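You operate a simulated robot arm through the tools that you are given. There is no shell and no other tool. Be economical: measure what you need, move in short steps, check, and stop when the job is done.

You are at the controls of a simulated robot arm. One attempt, no reset.

Task
Torque the one-dot bolt, then the three-dot bolt, to 40 Nm.
Fine: set the blue wrench's dial; lay the wrench back in its rest.
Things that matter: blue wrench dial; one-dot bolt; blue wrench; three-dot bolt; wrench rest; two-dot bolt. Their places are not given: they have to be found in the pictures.

Only the result counts: the job must be done as asked and must still hold three seconds after the hand-in. Knocking over, shifting, dropping, spilling or breaking anything else fails it.

Robot
A 7-joint arm with a two-finger parallel gripper, fixed in place. Base frame: the origin is at the foot of the arm, x ahead of it, y to its left, z up. Units: mm, rad, N and s.
Its first joint turns from -1.152 to 1.152 rad. Payload 2.4 kg.
Tool frame: the origin (TCP) lies between the finger pads and is the grasp point; the fingertips stand 30 mm ahead of it; z points along the fingers, y is the line along which they close. Largest opening 94 mm; finger width 28, thickness 10; the body of the gripper, 50 by 96 mm, starts 55 mm behind the TCP.
Orientation is that of the tool frame in the base frame, as a unit quaternion [x, y, z, w]. With the fingers straight down and closing along the base's y, the tool's x points along the base's -x, its y along +y and its z along -z.

Tools
- The arm moves only by the tool move_arm. Its argument "steps" is a list of rows, each a list of 7 numbers: the shift along the tool's x, y, z in mm, then the turn, a rotation vector about the tool's x, y, z in rad, then the finger opening in mm, from 0 to 94. In form: [[x, y, z, wx, wy, wz, jaw], ...]. A call has 1 to 10 rows; each row is the pose to reach, as a shift and turn from the pose commanded when the call began, along the tool's axes at that moment. Each row takes 0.2 s and may step no farther than 50 mm and 0.15 rad from the row before; otherwise, or with a gripper value out of range, the whole call is refused. Where a pose cannot be reached the arm comes as near as it can. A force on the tool above 40 N (or 10 N above the force at the start of the call, whichever is more), or a blocked arm, ends the call early, and 0.2 s more pass. Each finger travels about 153 mm/s and halts on what it meets, pressing with about 27 N; the grip force reading is that of the motor and also rises with nothing between the fingers. The clock runs only during rows and for 0.2 s after the last one: add rows that repeat a pose to give the fingers time. The reply holds the time, the measured pose of the TCP, the force on the tool along the base axes, the opening and the grip force, in the units named above and with some noise.
- Cameras (640 x 400 px; columns grow to the right, rows downward): "scene" is fixed at [41.9, 474.7, 1469.2]; the picture's right is [-0.71, -0.70, 0.00], its down [-0.29, 0.30, -0.91] and it looks along [0.64, -0.65, -0.42] (base axes); focal length 306 px, centre (320, 200). "wrist" rides on the gripper at [-37, 0, -58] in the tool frame; the picture's right is [0.00, -1.00, 0.00], its down [0.97, 0.00, -0.24] and it looks along [0.24, 0.00, 0.97] (tool axes); focal length 218 px, centre (320, 200).
- grab_frame(camera): a new picture of that camera. No time passes.
- measure_at(camera, pixels): there is no depth. For up to 12 entries [column, row, z] of the newest picture of that camera ("zoom" is the newest enlarged one), the place [x, y] in the base frame at which the ray of that pixel passes the height z, good to about 2 mm, but the place of the scene camera against the robot may be out by one fixed shift of up to 18 mm in any direction. No time passes.
- close_up(camera, box): a new picture of the part [left, top, right, bottom] of that camera's present view, enlarged. No time passes.
- hand_in(): hands the job in; it is judged then, once.

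Work in short steps. Measure before you move; look again where a grasp or a placing could have gone wrong, and mend it. You have 80 turns and 38 pictures in all, those below and enlarged ones among them. Open the gripper and draw the arm clear of the work before you hand the job in, unless the task says otherwise; then end with one line.

The tools are called after "Emit:" as a command line: name --pt "numbers of a row" for each row, then --argument value for the rest, lists and objects as JSON in quotes. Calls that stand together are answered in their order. move_arm: Moves the arm, as the interface text tells. Its arguments: {"type":"object","properties":{"steps":{"type":"array"}},"required":["steps"]} The other tools are called the same way: grab_frame (camera) takes a picture; measure_at (camera, pixels) gives the place at which the rays of pixels pass given heights; close_up (camera, box) takes an enlarged picture of a part of a camera's view; hand_in () hands the job in.

At the start:

```text
time_s: 0.0
ee_pos: [373.9, 25.3, 1316.9]
orientation: [0.0, 1.0, 0.0, 0.0]
contact_force: [-0.5, 0.0, 0.8]
finger_gap: 94.1
finger_force: 0.0
```

scene: 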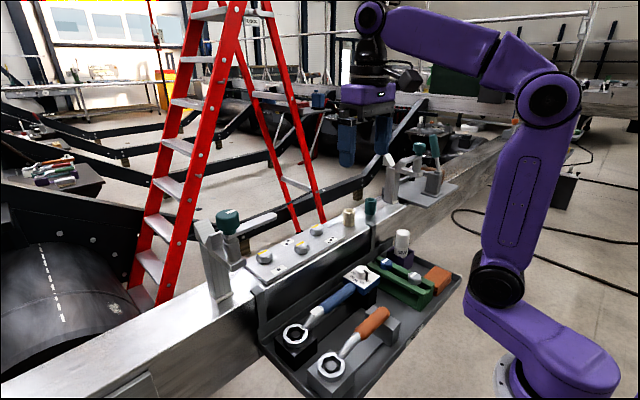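
wrist: 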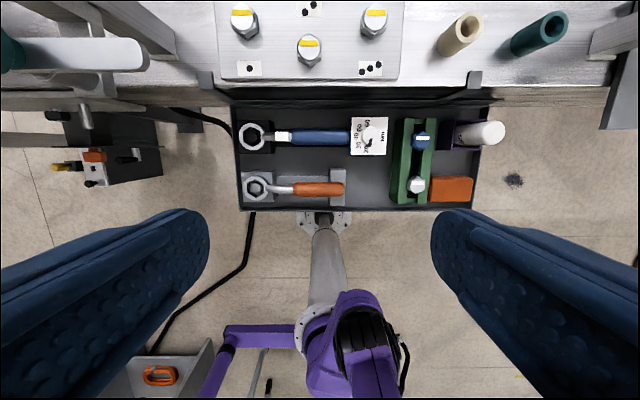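

The wrist view shows a plate with three bolts (one dot near 250,68; two dots near 311,8; three dots near 370,68) and the blue wrench in its rest. I'll enlarge both areas.

Emit:
close_up --camera "wrist" --box '[200, 0, 440, 110]'

Emit:
close_up --camera "wrist" --box '[230, 100, 510, 220]'

Emit:
close_up --camera "scene" --box '[180, 180, 480, 400]'

```text
2.67 times, centred on (320, 55) of wrist
```

zoom: 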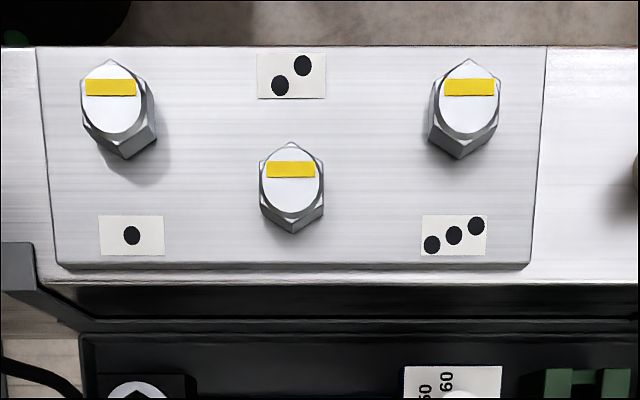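

```text
2.29 times, centred on (370, 160) of wrist
```

zoom: 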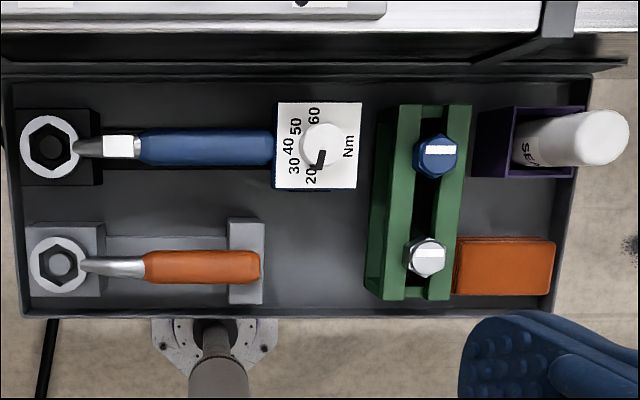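

```text
1.82 times, centred on (330, 290) of scene
```

zoom: 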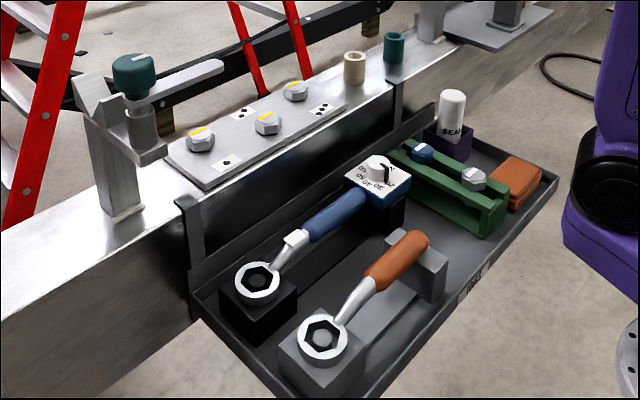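

The dial pointer sits near 20 and must go to 40. I measure key features at a few heights from the wrist view before moving nearer.

Emit:
grab_frame --camera "wrist"

Emit:
measure_at --camera "wrist" --pixels '[[371, 135, 895], [371, 135, 950], [252, 136, 895], [252, 136, 950], [320, 137, 895], [320, 137, 950], [245, 25, 895], [245, 25, 950], [374, 25, 895], [374, 25, 950], [309, 53, 895], [309, 53, 950]]'

```text
32 pictures are left
```

wrist: 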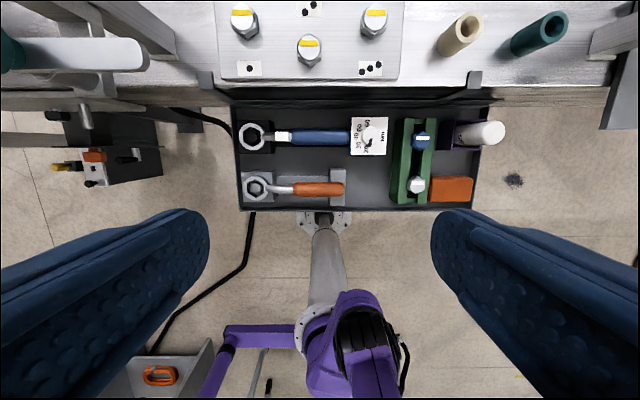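

```text
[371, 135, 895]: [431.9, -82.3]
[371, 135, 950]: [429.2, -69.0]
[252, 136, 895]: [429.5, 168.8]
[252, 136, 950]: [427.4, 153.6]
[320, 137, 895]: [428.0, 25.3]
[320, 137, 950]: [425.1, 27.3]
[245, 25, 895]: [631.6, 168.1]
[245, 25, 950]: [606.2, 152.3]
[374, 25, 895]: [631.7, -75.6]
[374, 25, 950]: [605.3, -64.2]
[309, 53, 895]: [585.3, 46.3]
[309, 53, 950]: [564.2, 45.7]
```

I'll go closer to above the dial (about x 428, y −69) to see the scale and the pointer.

Emit:
move_arm --pt "-5 -23 41 0 0 0 94" --pt "-10 -47 83 0 0 0 94" --pt "-16 -70 125 0 0 0 94" --pt "-21 -94 167 0 0 0 94" --pt "-21 -94 167 0 0 0 94"

Emit:
grab_frame --camera "wrist"

Emit:
close_up --camera "wrist" --box '[260, 80, 400, 180]'

```text
time_s: 1.2
ee_pos: [394.9, -71.5, 1152.7]
orientation: [0.0, 1.0, -0.001, 0.001]
contact_force: [0.3, 0.9, 0.1]
finger_gap: 94.1
finger_force: 0.0
```

```text
31 pictures are left
```

wrist: 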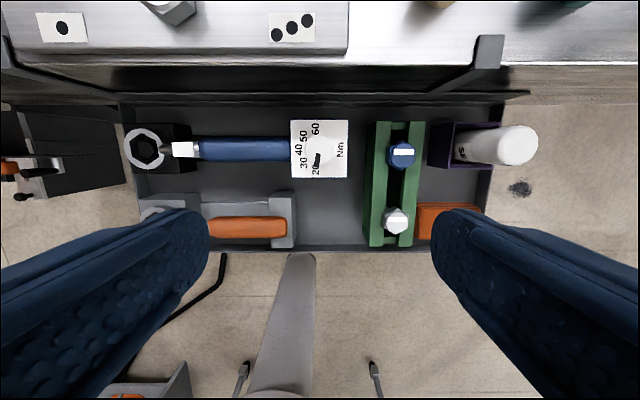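

```text
4.00 times, centred on (330, 130) of wrist
```

zoom: 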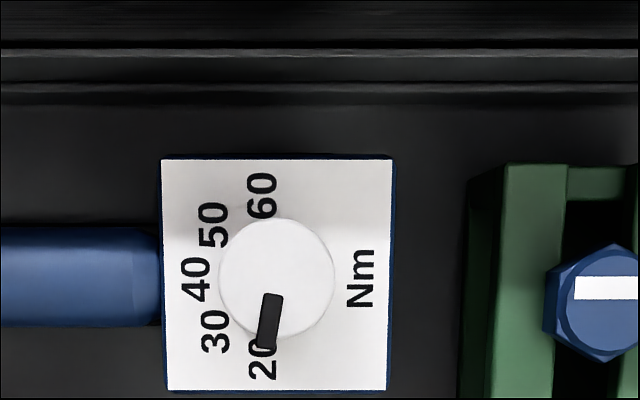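

The pointer reads 20; 40 lies about 82° clockwise. I look at the dial and wrench from the side for heights.

Emit:
close_up --camera "scene" --box '[270, 250, 430, 350]'

Emit:
measure_at --camera "wrist" --pixels '[[329, 149, 925], [329, 149, 945], [290.5, 148, 925], [347.7, 148, 925], [319, 119.5, 925], [319, 177.5, 925], [144, 148, 900], [144, 148, 930], [250, 149, 925], [398, 221, 930]]'

```text
4.00 times, centred on (350, 300) of scene
```

zoom: 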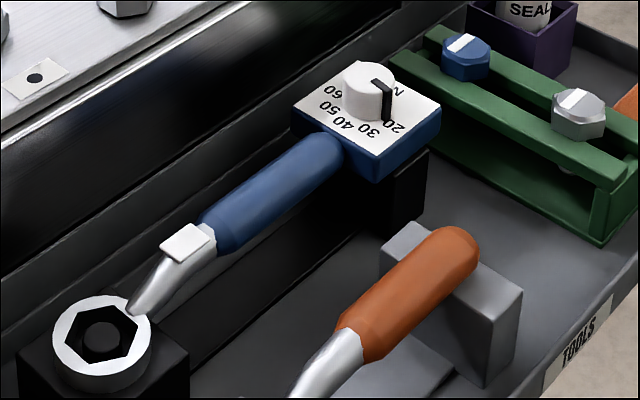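

```text
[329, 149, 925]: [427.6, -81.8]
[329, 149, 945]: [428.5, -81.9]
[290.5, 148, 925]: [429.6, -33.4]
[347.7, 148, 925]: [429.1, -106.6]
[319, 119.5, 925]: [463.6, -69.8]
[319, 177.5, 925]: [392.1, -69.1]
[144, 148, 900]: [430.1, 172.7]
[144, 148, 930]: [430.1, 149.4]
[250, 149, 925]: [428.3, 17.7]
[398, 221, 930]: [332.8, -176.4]
```

Dial face is about (428, −70, ~928), knob ~17 mm tall, while the bolt plate is much higher (~1010). I go over the knob with the tool turned −0.7 rad, staying high first.

Emit:
move_arm --pt "-8 0 30 0 0 -0.14 94" --pt "-16 0 60 0 0 -0.28 94" --pt "-24 0 90 0 0 -0.42 94" --pt "-33 0 120 0 0 -0.56 94" --pt "-33 0 140 0 0 -0.7 94" --pt "-33 0 140 0 0 -0.7 94"

Emit:
grab_frame --camera "wrist"

Emit:
close_up --camera "scene" --box '[270, 190, 430, 350]'

```text
time_s: 2.6
ee_pos: [427.8, -67.2, 1012.1]
orientation: [-0.344, 0.939, 0.0, 0.0]
contact_force: [-0.6, 0.0, -0.9]
finger_gap: 94.0
finger_force: 0.1
```

```text
28 pictures are left
```

wrist: 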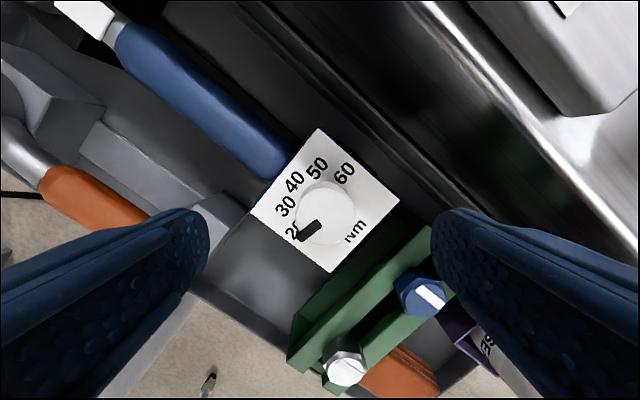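

```text
2.50 times, centred on (350, 270) of scene
```

zoom: 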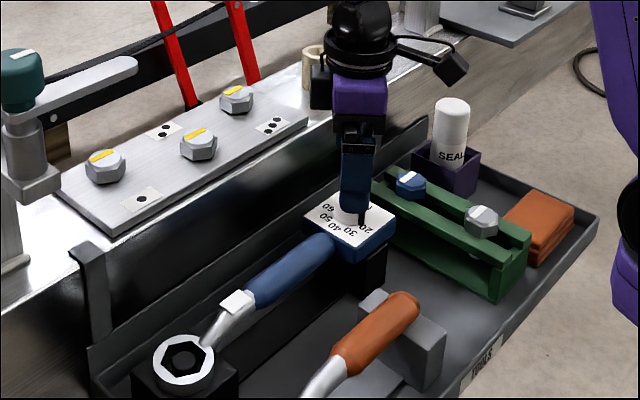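

Knob shows at (325,210) in this view; I measure it and the face corners to refine height and centre.

Emit:
measure_at --camera "wrist" --pixels '[[325, 208, 928], [325, 208, 943], [317, 128, 928], [251, 211, 928], [331, 272, 928], [400, 200, 928], [317, 128, 918], [251, 211, 918], [331, 272, 918], [400, 200, 918]]'

```text
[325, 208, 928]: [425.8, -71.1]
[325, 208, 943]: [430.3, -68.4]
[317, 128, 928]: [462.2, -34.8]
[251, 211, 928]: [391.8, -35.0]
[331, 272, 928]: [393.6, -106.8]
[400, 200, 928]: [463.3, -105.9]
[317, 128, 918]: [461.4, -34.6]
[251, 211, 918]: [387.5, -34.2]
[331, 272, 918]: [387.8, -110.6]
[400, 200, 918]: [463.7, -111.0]
```

Face is at z≈928, centred (428, −70). I lower so the fingertips stop ~5 mm above the face.

Emit:
move_arm --pt "1.3 -1.5 20 0 0 0 94" --pt "1.3 -1.5 35 0 0 0 70" --pt "1.3 -1.5 46 0 0 0 55" --pt "1.3 -1.5 46 0 0 0 50"

Emit:
close_up --camera "wrist" --box '[160, 100, 480, 300]'

Emit:
close_up --camera "scene" --box '[310, 220, 410, 310]'

```text
time_s: 3.6
ee_pos: [428.2, -71.1, 965.7]
orientation: [-0.344, 0.939, 0.0, -0.001]
contact_force: [0.1, 0.4, -1.4]
finger_gap: 50.0
finger_force: 0.0
```

```text
2.00 times, centred on (320, 200) of wrist
```

zoom: 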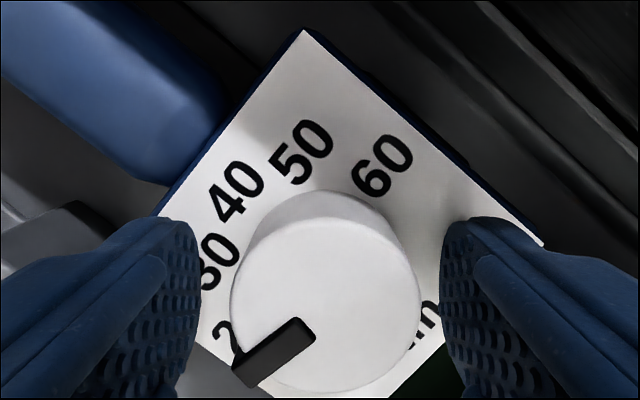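

```text
4.44 times, centred on (360, 265) of scene
```

zoom: 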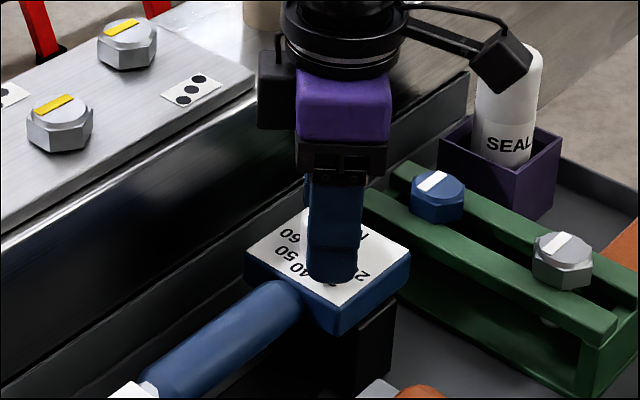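

Fingers straddle the knob with clearance. I close on it.

Emit:
move_arm --pt "0 0 1 0 0 0 40" --pt "0 0 1 0 0 0 30" --pt "0 0 1 0 0 0 30"

```text
time_s: 4.4
ee_pos: [426.8, -70.1, 965.6]
orientation: [-0.343, 0.939, 0.0, 0.001]
contact_force: [2.8, -2.4, 3.0]
finger_gap: 33.3
finger_force: 26.9
```

Gripped at 33.3 mm with small side force. Now I turn clockwise by 1.42 rad.

Emit:
move_arm --pt "0 0 0 0 0 0.142 30" --pt "0 0 0 0 0 0.284 30" --pt "0 0 0 0 0 0.426 30" --pt "0 0 0 0 0 0.568 30" --pt "0 0 0 0 0 0.71 30" --pt "0 0 0 0 0 0.852 30" --pt "0 0 0 0 0 0.994 30" --pt "0 0 0 0 0 1.136 30" --pt "0 0 0 0 0 1.278 30" --pt "0 0 0 0 0 1.42 30"

Emit:
close_up --camera "wrist" --box '[160, 100, 480, 300]'

```text
time_s: 6.6
ee_pos: [427.3, -70.2, 963.9]
orientation: [0.354, 0.935, 0.001, 0.001]
contact_force: [8.2, 5.9, 20.4]
finger_gap: 32.8
finger_force: 27.2
```

```text
2.00 times, centred on (320, 200) of wrist
```

zoom: 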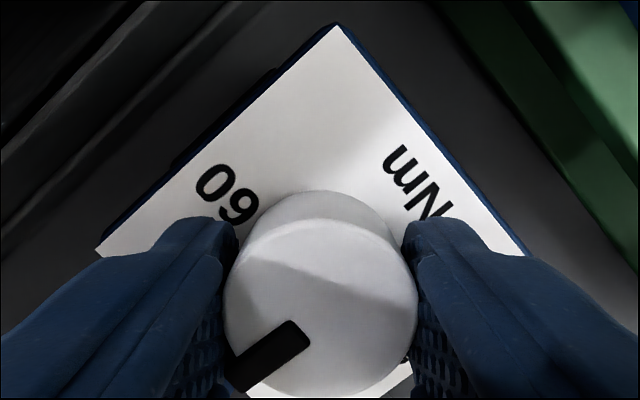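

The knob turned with the fingers. I open, rise straight up and check the dial.

Emit:
move_arm --pt "0 0 0 0 0 0 50" --pt "0 0 0 0 0 0 60" --pt "0 0 -30 0 0 0 70" --pt "0 0 -75 0 0 0 80" --pt "0 0 -120 0 0 0 94" --pt "0 0 -120 0 0 0 94"

Emit:
close_up --camera "wrist" --box '[220, 110, 420, 260]'

```text
time_s: 8.0
ee_pos: [424.4, -68.8, 1084.4]
orientation: [0.353, 0.936, 0.0, 0.0]
contact_force: [0.0, 0.7, -0.3]
finger_gap: 94.1
finger_force: 0.0
```

```text
2.67 times, centred on (320, 185) of wrist
```

zoom: 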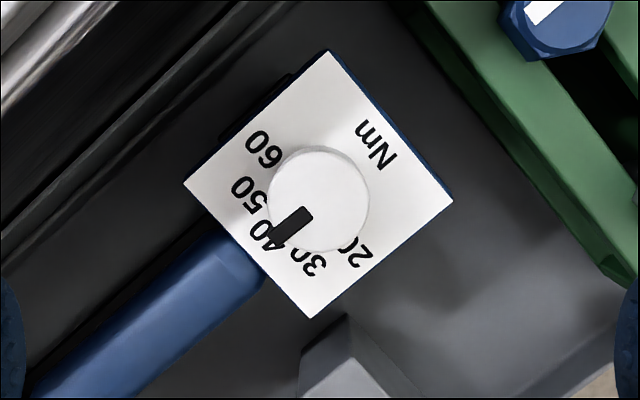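

The pointer is close to 40; I zoom in for a precise angle.

Emit:
close_up --camera "wrist" --box '[264, 124, 396, 236]'

```text
3.57 times, centred on (330, 180) of wrist
```

zoom: 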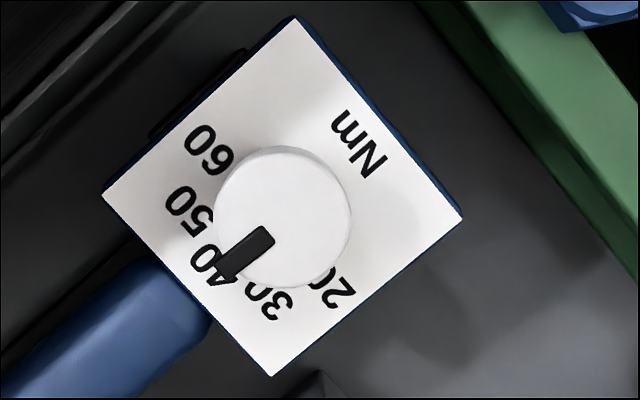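

I measure the pointer line, knob centre, face corners and number labels in base coordinates.

Emit:
measure_at --camera "zoom" --pixels '[[265.5, 234, 946], [225, 274, 946], [283, 215, 946], [297, 17, 928], [102, 192, 928], [272, 376, 928], [462, 215, 928], [211, 263, 928], [188, 206, 928], [275, 302, 928], [208, 149, 928], [333, 288, 928]]'

```text
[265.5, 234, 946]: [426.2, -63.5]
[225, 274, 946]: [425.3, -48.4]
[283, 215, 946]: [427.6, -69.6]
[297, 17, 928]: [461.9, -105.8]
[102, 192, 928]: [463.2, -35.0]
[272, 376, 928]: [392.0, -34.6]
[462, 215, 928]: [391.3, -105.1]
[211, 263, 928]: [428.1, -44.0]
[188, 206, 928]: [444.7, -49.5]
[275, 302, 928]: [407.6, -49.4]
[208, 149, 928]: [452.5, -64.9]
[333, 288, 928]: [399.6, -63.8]
```

The pointer is about 4–5° short of 40. I go back down, grip and turn a further 0.085 rad.

Emit:
move_arm --pt "0 0 45 0 0 0 70" --pt "0 0 85 0 0 0 55" --pt "0 0 117 0 0 0 50" --pt "0 0 117 0 0 0 40" --pt "0 0 117 0 0 0 30" --pt "0 0 117 0 0 0 30" --pt "0 0 117 0 0 0.045 30" --pt "0 0 117 0 0 0.085 30" --pt "0 0 117 0 0 0.085 30"

Emit:
move_arm --pt "0 0 0 0 0 0 50" --pt "0 0 0 0 0 0 60" --pt "0 0 -30 0 0 0 70" --pt "0 0 -75 0 0 0 80" --pt "0 0 -117 0 0 0 94" --pt "0 0 -117 0 0 0 94"

Emit:
close_up --camera "wrist" --box '[264, 124, 396, 236]'

```text
time_s: 10.0
ee_pos: [426.5, -69.7, 967.4]
orientation: [0.392, 0.92, -0.001, 0.0]
contact_force: [-0.3, -1.2, 0.1]
finger_gap: 33.0
finger_force: 27.1
```

```text
time_s: 11.4
ee_pos: [427.2, -68.5, 1081.7]
orientation: [0.391, 0.92, 0.0, 0.001]
contact_force: [0.1, 0.1, 0.2]
finger_gap: 94.1
finger_force: 0.0
```

```text
3.57 times, centred on (330, 180) of wrist
```

zoom: 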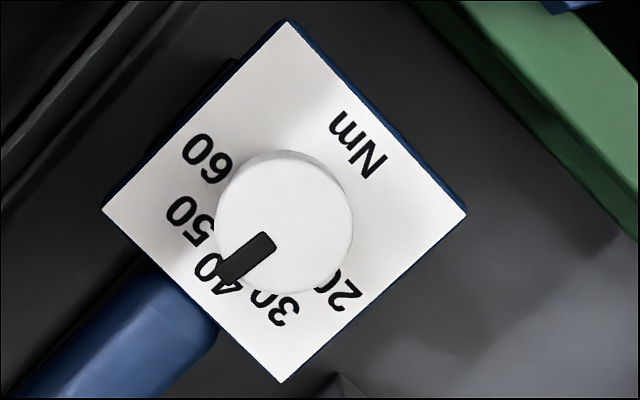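

I re-measure the pointer.

Emit:
measure_at --camera "zoom" --pixels '[[268, 239, 946], [227, 278, 946], [284, 219, 946], [289, 20, 928], [102, 209, 928], [281, 382, 928], [466, 212, 928], [213, 270, 928]]'

```text
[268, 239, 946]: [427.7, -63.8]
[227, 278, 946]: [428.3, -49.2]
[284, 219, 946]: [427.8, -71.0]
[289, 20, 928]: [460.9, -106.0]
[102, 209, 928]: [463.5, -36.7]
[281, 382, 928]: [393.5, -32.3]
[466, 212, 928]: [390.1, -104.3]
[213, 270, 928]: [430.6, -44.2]
```

The pointer now sits on 40 within about 1°. Next I swing the tool to close across the handle (turn −2.38 rad) and move over the handle at y≈15.

Emit:
move_arm --pt "6 6 -4 0 0 -0.148 94" --pt "12 12 -8 0 0 -0.296 94" --pt "18 18 -12 0 0 -0.444 94" --pt "24 24 -16 0 0 -0.592 94" --pt "30 30 -20 0 0 -0.74 94" --pt "36 36 -20 0 0 -0.888 94" --pt "42 42 -20 0 0 -1.036 94" --pt "48 48 -20 0 0 -1.184 94" --pt "55 53 -20 0 0 -1.332 94" --pt "61 59 -20 0 0 -1.48 94"

Emit:
move_arm --pt "0 0 0 0 0 -0.148 94" --pt "0 0 0 0 0 -0.296 94" --pt "0 0 0 0 0 -0.444 94" --pt "0 0 0 0 0 -0.592 94" --pt "0 0 0 0 0 -0.74 94" --pt "0 0 0 0 0 -0.88 94" --pt "0 0 0 0 0 -0.88 94"

Emit:
grab_frame --camera "wrist"

```text
time_s: 13.6
ee_pos: [425.8, 13.8, 1104.0]
orientation: [-0.333, 0.943, 0.0, 0.0]
contact_force: [-0.6, -0.2, -0.1]
finger_gap: 94.0
finger_force: 0.0
```

```text
time_s: 15.2
ee_pos: [426.5, 14.3, 1103.5]
orientation: [-0.702, 0.712, 0.0, 0.0]
contact_force: [0.3, 1.0, -0.3]
finger_gap: 94.0
finger_force: 0.0
```

```text
20 pictures are left
```

wrist: 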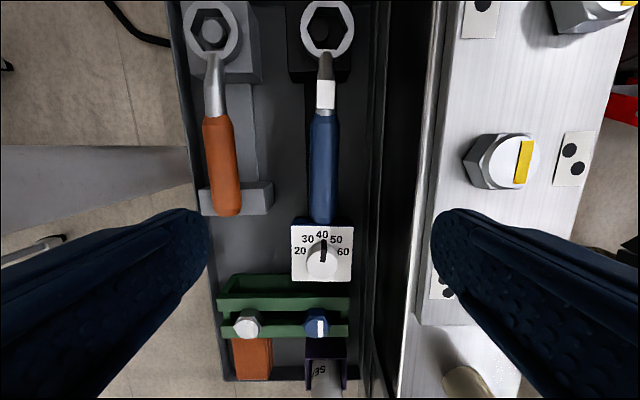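

The dial clearly reads 40. I measure the handle, ring, box, tray back wall and beam edges at likely heights.

Emit:
measure_at --camera "wrist" --pixels '[[323, 160, 915], [309, 160, 915], [337, 160, 915], [326, 27, 908], [321, 252, 928], [374, 160, 900], [388, 160, 950], [410, 160, 1000], [432, 160, 1000], [240, 180, 925], [325, 112, 915], [322, 220, 915]]'

Emit:
close_up --camera "wrist" --box '[280, 0, 450, 110]'

```text
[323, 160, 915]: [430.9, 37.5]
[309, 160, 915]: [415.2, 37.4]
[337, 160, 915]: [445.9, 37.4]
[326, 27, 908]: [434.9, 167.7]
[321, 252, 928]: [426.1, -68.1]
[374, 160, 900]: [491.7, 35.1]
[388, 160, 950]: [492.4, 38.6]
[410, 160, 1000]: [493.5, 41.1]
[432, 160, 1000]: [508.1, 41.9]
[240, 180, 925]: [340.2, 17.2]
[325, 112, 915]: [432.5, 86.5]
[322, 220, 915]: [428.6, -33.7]
```

```text
3.64 times, centred on (365, 55) of wrist
```

zoom: 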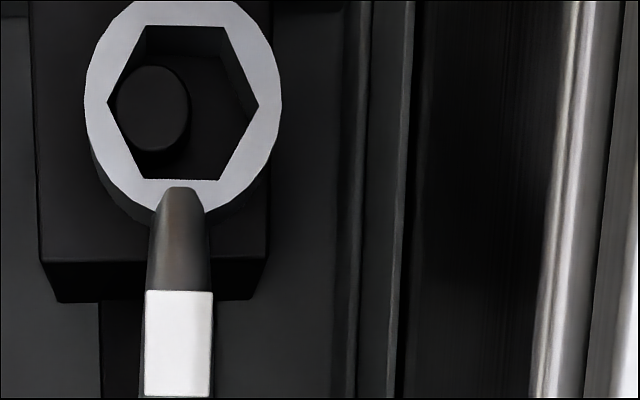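

The handle runs along y at x≈430 (30 mm wide), tray wall at x≈491, so a 64 mm opening is safe. I descend around the handle at y≈15 to z≈917.

Emit:
move_arm --pt "0 -3 46 0 0 0.02 80" --pt "0 -3 92 0 0 0.02 64" --pt "0 -3 136 0 0 0.02 64" --pt "0 -3 170 0 0 0.02 64" --pt "0 -3 186 0 0 0.02 64" --pt "0 -3 186 0 0 0.02 64"

Emit:
grab_frame --camera "wrist"

Emit:
close_up --camera "scene" --box '[240, 210, 420, 380]'

```text
time_s: 16.6
ee_pos: [430.5, 15.1, 917.1]
orientation: [-0.694, 0.72, -0.001, 0.0]
contact_force: [-0.6, -0.6, 0.1]
finger_gap: 63.8
finger_force: 0.0
```

```text
18 pictures are left
```

wrist: 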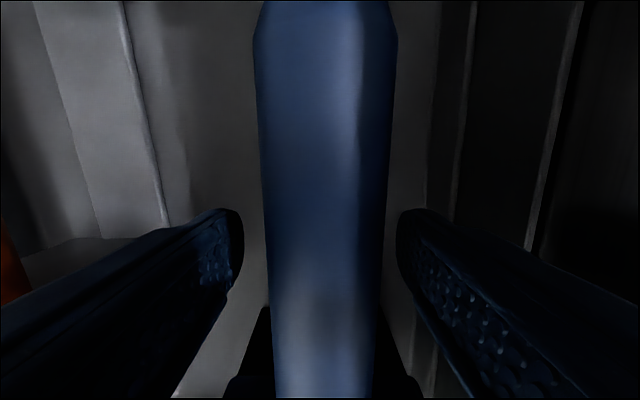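

```text
2.35 times, centred on (330, 295) of scene
```

zoom: 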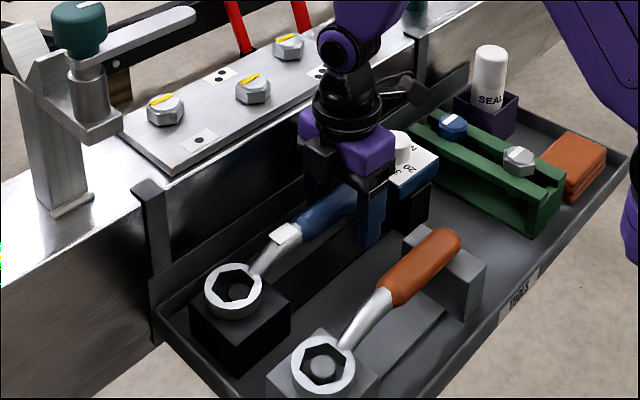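

The handle is centred between the fingers. I close and lift slightly.

Emit:
move_arm --pt "0 0 0 0 0 0 40" --pt "0 0 0 0 0 0 24" --pt "0 0 0 0 0 0 20" --pt "0 0 0 0 0 0 20" --pt "0 0 -10 0 0 0 20" --pt "0 0 -25 0 0 0 20" --pt "0 0 -25 0 0 0 20"

Emit:
close_up --camera "scene" --box '[240, 210, 420, 380]'

```text
time_s: 18.2
ee_pos: [432.0, 13.9, 942.7]
orientation: [-0.694, 0.72, 0.0, 0.0]
contact_force: [-0.2, -0.7, -6.1]
finger_gap: 34.5
finger_force: 27.4
```

```text
2.35 times, centred on (330, 295) of scene
```

zoom: 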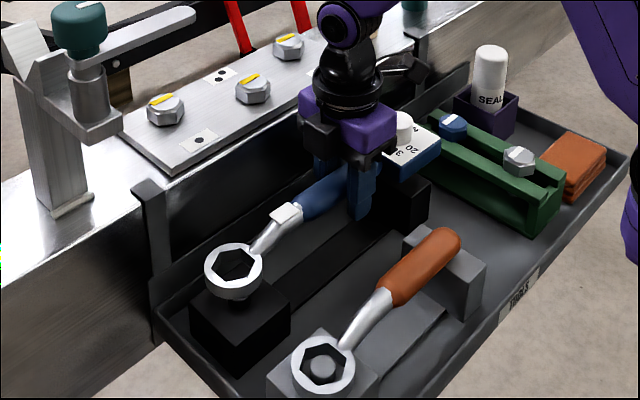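

Wrench is held level (6 N). I lift high, then take pictures of the bolts for precise triangulation.

Emit:
move_arm --pt "0 0 -45 0 0 0 20" --pt "0 0 -90 0 0 0 20" --pt "0 0 -135 0 0 0 20" --pt "0 0 -180 0 0 0 20" --pt "0 0 -215 0 0 0 20" --pt "0 0 -215 0 0 0 20"

Emit:
grab_frame --camera "wrist"

```text
time_s: 19.6
ee_pos: [428.7, 15.1, 1158.1]
orientation: [-0.694, 0.72, 0.0, 0.0]
contact_force: [-0.2, -0.2, -5.6]
finger_gap: 34.7
finger_force: 26.9
```

```text
15 pictures are left
```

wrist: 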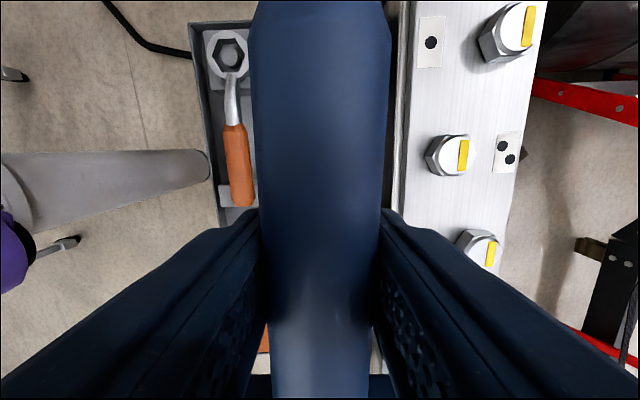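

All bolts are visible on the right; I zoom to measure them.

Emit:
close_up --camera "wrist" --box '[390, 0, 550, 100]'

Emit:
measure_at --camera "wrist" --pixels '[[517, 27, 1030], [517, 27, 1040], [457, 156, 1030], [457, 156, 1040], [484, 248, 1030], [484, 248, 1040], [431, 42, 1010], [431, 42, 1020], [506, 152, 1010], [506, 152, 1020]]'

```text
4.00 times, centred on (470, 50) of wrist
```

zoom: 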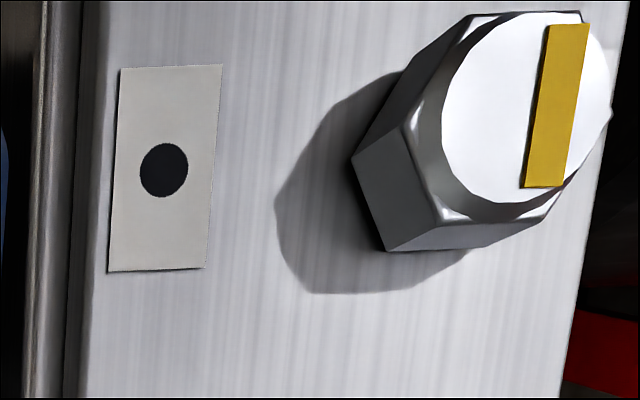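

```text
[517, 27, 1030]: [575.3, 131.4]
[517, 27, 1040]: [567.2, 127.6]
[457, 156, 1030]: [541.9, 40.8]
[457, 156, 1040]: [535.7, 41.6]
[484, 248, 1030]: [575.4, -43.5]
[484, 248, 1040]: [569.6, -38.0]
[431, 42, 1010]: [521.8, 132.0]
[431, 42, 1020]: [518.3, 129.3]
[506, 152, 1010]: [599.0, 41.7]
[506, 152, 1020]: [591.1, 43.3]
```

Bolt 1 ≈ (578, 131), bolt 2 ≈ (541, 41), bolt 3 ≈ (579, −49), head tops ≈1032; hex phases fit with the handle 30° off −x. I bring the ring above bolt 1 with the handle pointing to (−0.87, −0.5).

Emit:
move_arm --pt "-6 -2 0 0 0 0.145 20" --pt "-12 -4 0 0 0 0.29 20" --pt "-18 -6 0 0 0 0.435 20" --pt "-24 -8 0 0 0 0.58 20" --pt "-30 -10 0 0 0 0.725 20" --pt "-36 -12 10 0 0 0.87 20" --pt "-40.8 -13.7 30 0 0 1.01 20" --pt "-40.8 -13.7 66 0 0 1.01 20" --pt "-40.8 -13.7 66 0 0 1.01 20"

Emit:
close_up --camera "scene" --box '[190, 170, 350, 290]'

```text
time_s: 21.6
ee_pos: [445.0, 53.4, 1091.5]
orientation: [-0.259, 0.966, 0.001, 0.0]
contact_force: [-0.2, 1.1, -6.1]
finger_gap: 34.7
finger_force: 27.4
```

```text
3.33 times, centred on (270, 230) of scene
```

zoom: 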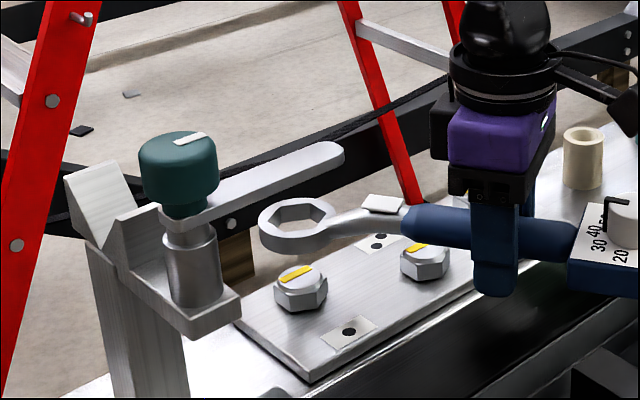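

Ring hovers over bolt 1. I compare ring and bolt centres in the same scene view at their heights.

Emit:
measure_at --camera "zoom" --pixels '[[299, 221, 1082], [301, 279, 1032], [299, 221, 1078], [301, 279, 1035], [350, 332, 1012], [424, 253, 1032], [380, 242, 1012]]'

Emit:
close_up --camera "scene" --box '[240, 210, 310, 260]'

```text
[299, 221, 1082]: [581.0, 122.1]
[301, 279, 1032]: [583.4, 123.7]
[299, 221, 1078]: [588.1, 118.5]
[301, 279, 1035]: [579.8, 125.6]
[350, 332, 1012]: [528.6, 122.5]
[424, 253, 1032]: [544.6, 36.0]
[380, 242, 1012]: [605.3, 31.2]
```

```text
8.00 times, centred on (275, 235) of scene
```

zoom: 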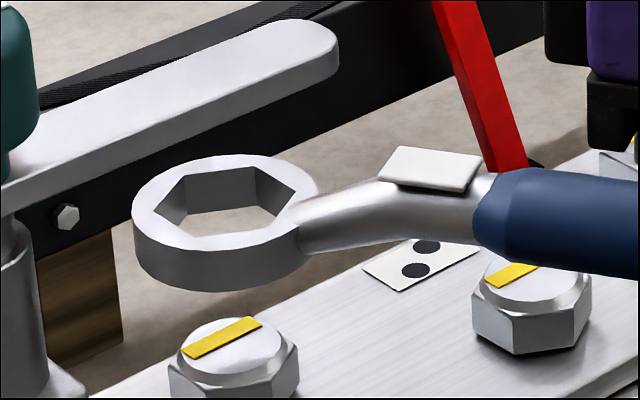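

Ring and bolt are aligned to within ~2 mm across the view. I nudge (+1,+1) and lower to just above the head, then look again.

Emit:
move_arm --pt "-1.4 0.4 15 0 0 0 20" --pt "-1.4 0.4 31 0 0 0 20" --pt "-1.4 0.4 31 0 0 0 20"

Emit:
close_up --camera "scene" --box '[240, 220, 310, 270]'

```text
time_s: 22.4
ee_pos: [445.0, 52.5, 1059.9]
orientation: [-0.259, 0.966, 0.001, 0.0]
contact_force: [-0.3, -0.7, -5.7]
finger_gap: 34.8
finger_force: 27.3
```

```text
8.00 times, centred on (275, 245) of scene
```

zoom: 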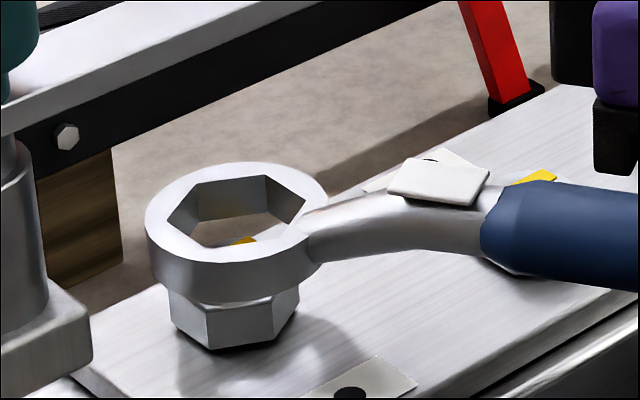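

The ring appears ~2.5 mm to the right (−x,−y) of the bolt. I shift (+1.8,+1.8) and lower gently, watching the force.

Emit:
move_arm --pt "-2.5 0.7 0 0 0 0 20" --pt "-2.5 0.7 4 0 0 0 20" --pt "-2.5 0.7 8 0 0 0 20" --pt "-2.5 0.7 11 0 0 0 20" --pt "-2.5 0.7 11 0 0 0 20"

```text
time_s: 23.6
ee_pos: [446.9, 56.7, 1050.5]
orientation: [-0.26, 0.966, -0.001, 0.0]
contact_force: [0.0, 0.5, -5.4]
finger_gap: 34.8
finger_force: 26.7
```

No contact yet (force −5.4, only the weight). Continue lowering in small steps.

Emit:
move_arm --pt "0 0 2 0 0 0 20" --pt "0 0 4 0 0 0 20" --pt "0 0 6 0 0 0 20" --pt "0 0 6 0 0 0 20"

Emit:
close_up --camera "scene" --box '[240, 220, 310, 270]'

```text
time_s: 24.6
ee_pos: [447.1, 57.1, 1044.3]
orientation: [-0.259, 0.966, 0.001, 0.0]
contact_force: [-0.4, -4.2, -2.0]
finger_gap: 34.7
finger_force: 26.9
```

```text
8.00 times, centred on (275, 245) of scene
```

zoom: 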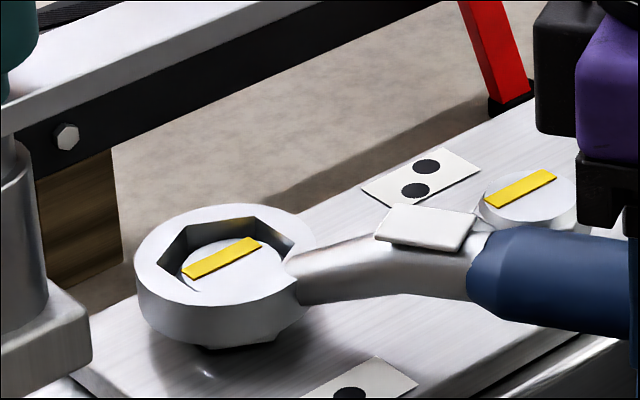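

The hex is inside the ring and partly engaged with a small side force. I ease −1 mm in y and lower 7 mm more.

Emit:
move_arm --pt "0.5 -0.9 2 0 0 0 20" --pt "0.5 -0.9 4 0 0 0 20" --pt "0.5 -0.9 7 0 0 0 20" --pt "0.5 -0.9 7 0 0 0 20"

```text
time_s: 25.6
ee_pos: [447.7, 55.4, 1036.6]
orientation: [-0.261, 0.965, 0.0, 0.001]
contact_force: [0.3, -0.5, -6.2]
finger_gap: 34.8
finger_force: 27.0
```

Fully seated. Now I swing the handle clockwise about the bolt centre (lever 152 mm) in small steps, reading the force.

Emit:
move_arm --pt "-0.07 4.6 0 0 0 0.03 20" --pt "-0.27 9.1 0 0 0 0.06 20" --pt "-0.62 13.7 0 0 0 0.09 20" --pt "-1.09 18.2 0 0 0 0.12 20" --pt "-1.7 22.7 0 0 0 0.15 20"

```text
time_s: 26.8
ee_pos: [438.9, 75.0, 1035.2]
orientation: [-0.185, 0.983, -0.001, -0.002]
contact_force: [-8.8, -3.0, -4.7]
finger_gap: 34.7
finger_force: 27.0
```

Mostly a radial push (−8.8 N along the handle), so the radius is ~1 mm short; I correct and go on swinging.

Emit:
move_arm --pt "1.2 6.1 0 0 0 0.04 20" --pt "0.9 12.2 0 0 0 0.08 20" --pt "0.3 18.3 0 0 0 0.12 20" --pt "-0.5 24.3 0 0 0 0.16 20" --pt "-1.5 30.3 0 0 0 0.2 20"

Emit:
close_up --camera "scene" --box '[190, 190, 350, 290]'

```text
time_s: 28.0
ee_pos: [430.0, 106.5, 1036.4]
orientation: [-0.086, 0.996, 0.0, 0.002]
contact_force: [16.1, -1.7, -8.0]
finger_gap: 34.8
finger_force: 26.7
```

```text
4.00 times, centred on (270, 240) of scene
```

zoom: 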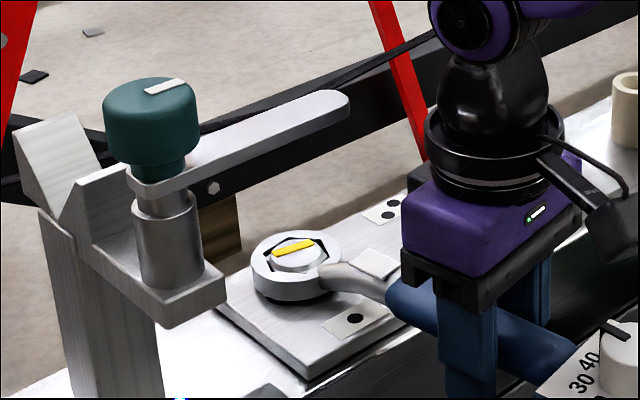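

The yellow mark shows the bolt turning. Radial force now +16 N, so I ease 0.7 mm inward and keep swinging.

Emit:
move_arm --pt "-0.8 6.1 0 0 0 0.04 20" --pt "-1.2 12.2 0 0 0 0.08 20" --pt "-1.8 18.2 0 0 0 0.12 20" --pt "-2.6 24.2 0 0 0 0.16 20"

```text
time_s: 29.0
ee_pos: [426.7, 129.6, 1036.1]
orientation: [-0.006, 1.0, -0.001, -0.001]
contact_force: [7.0, -4.2, -3.0]
finger_gap: 34.7
finger_force: 27.4
```

Tangential resistance is now about −4 N. Continue.

Emit:
move_arm --pt "-0.4 4.6 0 0 0 0.03 20" --pt "-0.6 9.1 0 0 0 0.06 20" --pt "-0.9 13.7 0 0 0 0.09 20" --pt "-1.4 18.2 0 0 0 0.12 20"

```text
time_s: 30.0
ee_pos: [428.7, 147.5, 1037.0]
orientation: [0.053, 0.999, -0.001, -0.001]
contact_force: [0.7, -2.0, -6.5]
finger_gap: 34.7
finger_force: 27.1
```

Still little resistance after ~36°. I continue in small steps.

Emit:
move_arm --pt "-0.1 4.6 0 0 0 0.03 20" --pt "-0.3 9.1 0 0 0 0.06 20" --pt "-0.6 13.7 0 0 0 0.09 20" --pt "-1.1 18.2 0 0 0 0.12 20" --pt "-1.7 22.7 0 0 0 0.15 20"

Emit:
close_up --camera "scene" --box '[190, 190, 350, 290]'

```text
time_s: 31.2
ee_pos: [432.5, 170.5, 1037.5]
orientation: [0.128, 0.992, -0.001, -0.001]
contact_force: [-3.7, -4.7, -7.4]
finger_gap: 34.8
finger_force: 26.3
```

```text
4.00 times, centred on (270, 240) of scene
```

zoom: 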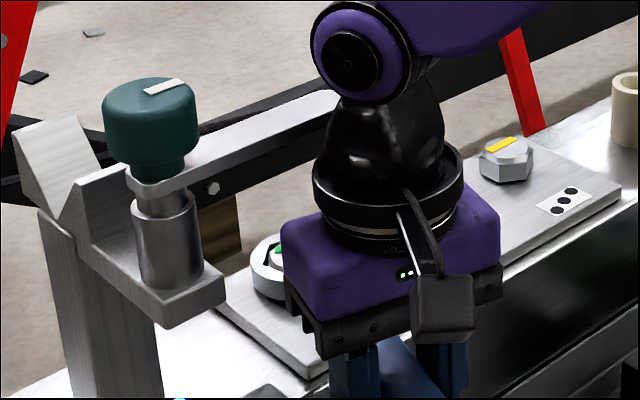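

The bolt's mark has turned green — bolt one reached torque. I lift the ring straight off.

Emit:
move_arm --pt "0 0 -8 0 0 0 20" --pt "0 0 -16 0 0 0 20" --pt "0 0 -32 0 0 0 20" --pt "0 0 -55 0 0 0 20" --pt "0 0 -55 0 0 0 20"

```text
time_s: 32.2
ee_pos: [429.2, 168.2, 1077.0]
orientation: [0.127, 0.992, -0.007, -0.01]
contact_force: [-0.7, 0.0, -9.0]
finger_gap: 35.0
finger_force: 26.9
stopped in row 4: the force on the tool passed its limit (the readings are from after the stop); the commanded pose is now the measured one
```

The lift was stopped by a force peak at z 1077; I look before moving on.

Emit:
close_up --camera "scene" --box '[190, 150, 390, 290]'

```text
2.86 times, centred on (290, 220) of scene
```

zoom: 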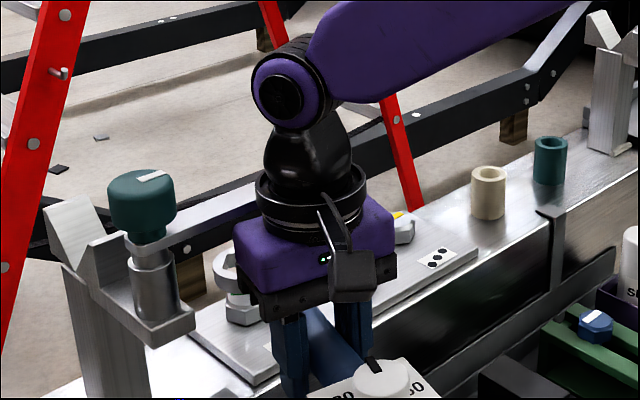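

The clamp's swing arm (tip triangulated near (476, 152, ~1200)) likely touched the wrist during the lift; the clamp itself looks unmoved. I retreat toward −x and −y at this height and remove the small tilt.

Emit:
move_arm --pt "7 -2 0 -0.016 -0.018 0 20" --pt "14.5 -3.8 0 -0.016 -0.018 0 20" --pt "14.5 -3.8 0 -0.016 -0.018 0 20"

```text
time_s: 33.0
ee_pos: [415.1, 166.8, 1078.0]
orientation: [0.127, 0.992, 0.002, 0.0]
contact_force: [-0.2, -0.4, -6.0]
finger_gap: 34.8
finger_force: 27.0
```

Free again. Now I carry the wrench to above bolt three with the same starting handle angle.

Emit:
move_arm --pt "-13.3 -34.2 0 0 0 -0.0973 20" --pt "-26.6 -68.3 0 0 0 -0.1945 20" --pt "-40 -102.5 0 0 0 -0.292 20" --pt "-53.3 -136.6 0 0 0 -0.389 20" --pt "-66.6 -170.8 0 0 0 -0.486 20" --pt "-80 -205 0 0 0 -0.583 20" --pt "-93.3 -239.1 0 0 0 -0.681 20" --pt "-106.6 -273.3 0 0 0 -0.778 20" --pt "-106.6 -273.3 8 0 0 -0.778 20" --pt "-106.6 -273.3 8 0 0 -0.778 20"

Emit:
close_up --camera "scene" --box '[230, 190, 390, 290]'

```text
time_s: 35.2
ee_pos: [449.3, -120.1, 1068.8]
orientation: [-0.258, 0.966, 0.0, 0.002]
contact_force: [-0.9, -0.5, -7.0]
finger_gap: 34.9
finger_force: 27.1
```

```text
4.00 times, centred on (310, 240) of scene
```

zoom: 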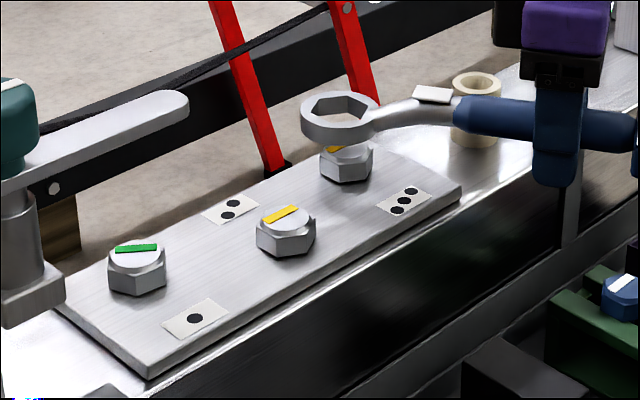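

Bolt 1 is green. The ring is ~4 mm too far left over bolt 3, matching the y reading (−120 vs −124); I correct and lower 10 mm.

Emit:
move_arm --pt "3.1 -3.0 5 0 0 0 20" --pt "3.1 -3.0 10 0 0 0 20" --pt "3.1 -3.0 10 0 0 0 20"

Emit:
close_up --camera "scene" --box '[285, 200, 355, 250]'

```text
time_s: 36.0
ee_pos: [447.5, -124.8, 1058.4]
orientation: [-0.259, 0.966, 0.001, 0.002]
contact_force: [0.1, 0.2, -5.0]
finger_gap: 34.7
finger_force: 27.1
```

```text
8.00 times, centred on (320, 225) of scene
```

zoom: 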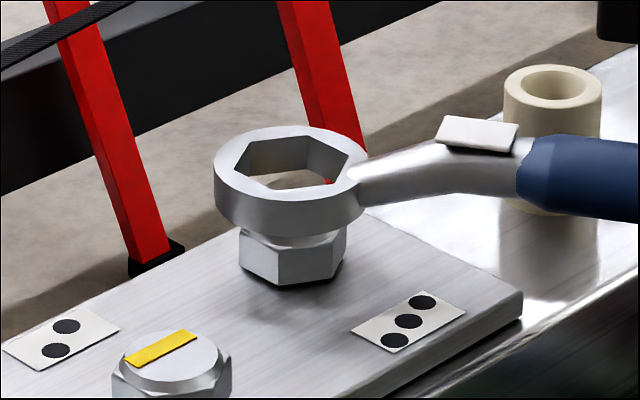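

Alignment looks within ~1 mm across the view. I lower gently in small steps as with bolt one.

Emit:
move_arm --pt "0 0 4 0 0 0 20" --pt "0 0 7 0 0 0 20" --pt "0 0 9 0 0 0 20" --pt "0 0 11 0 0 0 20" --pt "0 0 11 0 0 0 20"

```text
time_s: 37.2
ee_pos: [449.8, -125.2, 1048.4]
orientation: [-0.259, 0.966, 0.001, 0.002]
contact_force: [0.8, -0.2, -4.4]
finger_gap: 34.9
finger_force: 27.4
```

Little change so far; 4 mm more.

Emit:
move_arm --pt "0 0 2 0 0 0 20" --pt "0 0 4 0 0 0 20" --pt "0 0 4 0 0 0 20"

Emit:
close_up --camera "scene" --box '[285, 200, 355, 250]'

```text
time_s: 38.0
ee_pos: [447.8, -127.1, 1044.5]
orientation: [-0.259, 0.966, 0.0, 0.002]
contact_force: [-0.5, 0.1, -5.2]
finger_gap: 34.9
finger_force: 27.0
```

```text
8.00 times, centred on (320, 225) of scene
```

zoom: 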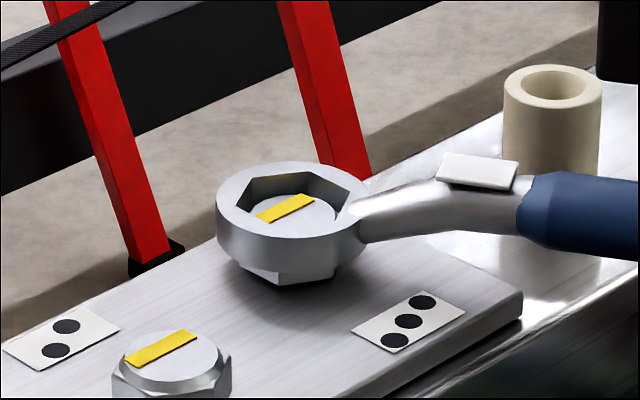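

The hex is inside the ring without force. I lower 7–8 mm more to seat.

Emit:
move_arm --pt "0 0 3 0 0 0 20" --pt "0 0 5 0 0 0 20" --pt "0 0 7.5 0 0 0 20" --pt "0 0 7.5 0 0 0 20"

```text
time_s: 39.0
ee_pos: [447.5, -128.0, 1036.0]
orientation: [-0.259, 0.966, 0.0, 0.002]
contact_force: [0.7, 0.0, -5.2]
finger_gap: 34.7
finger_force: 27.2
```

Seated. I swing clockwise as before, in portions.

Emit:
move_arm --pt "0.1 6.1 0 0 0 0.04 20" --pt "-0.2 12.2 0 0 0 0.08 20" --pt "-0.8 18.3 0 0 0 0.12 20" --pt "-1.6 24.3 0 0 0 0.16 20" --pt "-2.4 28.8 0 0 0 0.19 20"

```text
time_s: 40.2
ee_pos: [435.6, -101.0, 1035.7]
orientation: [-0.165, 0.986, 0.001, 0.001]
contact_force: [1.9, 4.7, -5.5]
finger_gap: 34.6
finger_force: 26.7
```

Forces small. Continue another 0.2 rad.

Emit:
move_arm --pt "-0.1 6.1 0 0 0 0.04 20" --pt "-0.5 12.2 0 0 0 0.08 20" --pt "-1.1 18.3 0 0 0 0.12 20" --pt "-1.9 24.3 0 0 0 0.16 20" --pt "-3.0 30.3 0 0 0 0.2 20"

```text
time_s: 41.4
ee_pos: [428.0, -71.2, 1034.8]
orientation: [-0.066, 0.998, 0.001, -0.001]
contact_force: [-6.9, 1.9, -3.6]
finger_gap: 34.8
finger_force: 26.8
```

Slight outward push; I ease 0.4 mm and continue 0.2 rad.

Emit:
move_arm --pt "0.3 6.1 0 0 0 0.04 20" --pt "-0.1 12.2 0 0 0 0.08 20" --pt "-0.7 18.3 0 0 0 0.12 20" --pt "-1.5 24.3 0 0 0 0.16 20" --pt "-2.6 30.3 0 0 0 0.2 20"

```text
time_s: 42.6
ee_pos: [426.6, -40.1, 1036.1]
orientation: [0.034, 0.999, 0.002, 0.001]
contact_force: [0.0, 4.7, -8.1]
finger_gap: 34.6
finger_force: 27.0
```

Total 0.59 rad; I continue to 0.78 as with bolt one, then look.

Emit:
move_arm --pt "0 6.1 0 0 0 0.04 20" --pt "-0.3 12.2 0 0 0 0.08 20" --pt "-0.9 18.3 0 0 0 0.12 20" --pt "-1.7 24.3 0 0 0 0.16 20" --pt "-2.5 28.8 0 0 0 0.19 20"

Emit:
close_up --camera "scene" --box '[230, 190, 390, 290]'

```text
time_s: 43.8
ee_pos: [431.4, -11.3, 1035.5]
orientation: [0.13, 0.992, 0.002, 0.001]
contact_force: [-3.5, 1.0, -5.8]
finger_gap: 34.5
finger_force: 26.9
```

```text
4.00 times, centred on (310, 240) of scene
```

zoom: 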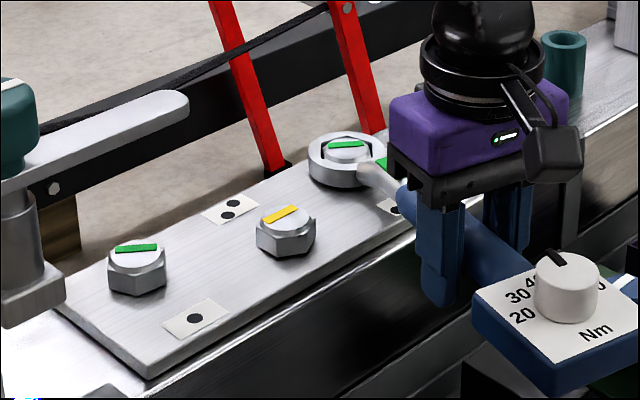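

Bolt three is green too, two-dot untouched. I lift the ring straight off.

Emit:
move_arm --pt "0 0 -8 0 0 0 20" --pt "0 0 -16 0 0 0 20" --pt "0 0 -32 0 0 0 20" --pt "0 0 -65 0 0 0 20" --pt "0 0 -95 0 0 0 20" --pt "0 0 -95 0 0 0 20"

```text
time_s: 45.2
ee_pos: [430.9, -11.7, 1130.4]
orientation: [0.128, 0.992, 0.002, 0.002]
contact_force: [-0.8, -0.2, -5.1]
finger_gap: 34.7
finger_force: 27.2
```

Free. I rotate back CCW and move over the rest position.

Emit:
move_arm --pt "0.7 2.5 0 0 0 -0.145 20" --pt "1.4 5 0 0 0 -0.29 20" --pt "2.1 7.5 0 0 0 -0.435 20" --pt "2.8 10 0 0 0 -0.58 20" --pt "3.5 12.7 0 0 0 -0.725 20" --pt "4.1 15.2 0 0 0 -0.87 20" --pt "4.8 17.8 0 0 0 -1.015 20" --pt "5.5 20.3 0 0 0 -1.16 20" --pt "6.1 22.9 0 0 0 -1.305 20" --pt "6.7 25.4 0 0 0 -1.45 20"

Emit:
move_arm --pt "0 0 0 0 0 -0.12 20" --pt "0 0 0 0 0 -0.24 20" --pt "0 0 0 0 0 -0.343 20" --pt "0 0 0 0 0 -0.343 20"

```text
time_s: 47.4
ee_pos: [430.0, 12.6, 1132.2]
orientation: [-0.563, 0.827, 0.001, 0.001]
contact_force: [0.8, 0.3, -5.6]
finger_gap: 34.9
finger_force: 26.9
```

```text
time_s: 48.4
ee_pos: [430.9, 13.5, 1133.2]
orientation: [-0.696, 0.718, 0.0, 0.002]
contact_force: [0.1, -0.1, -5.5]
finger_gap: 34.8
finger_force: 27.0
```

Over the rest. I lower to ~25 mm above seating, then check.

Emit:
move_arm --pt "-1 0 45 0 0 0 20" --pt "-1 0 90 0 0 0 20" --pt "-1 0 135 0 0 0 20" --pt "-1 0 165 0 0 0 20" --pt "-1 0 188 0 0 0 20" --pt "-1 0 188 0 0 0 20"

Emit:
close_up --camera "scene" --box '[240, 210, 420, 380]'

```text
time_s: 49.8
ee_pos: [428.3, 15.6, 940.8]
orientation: [-0.695, 0.719, -0.001, 0.002]
contact_force: [-0.1, -0.1, -5.6]
finger_gap: 34.8
finger_force: 27.0
```

```text
2.35 times, centred on (330, 295) of scene
```

zoom: 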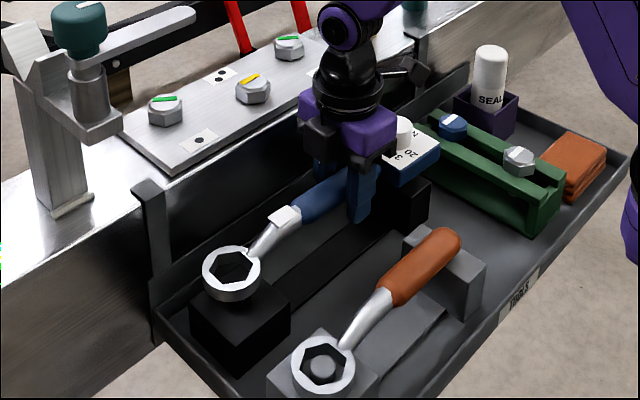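

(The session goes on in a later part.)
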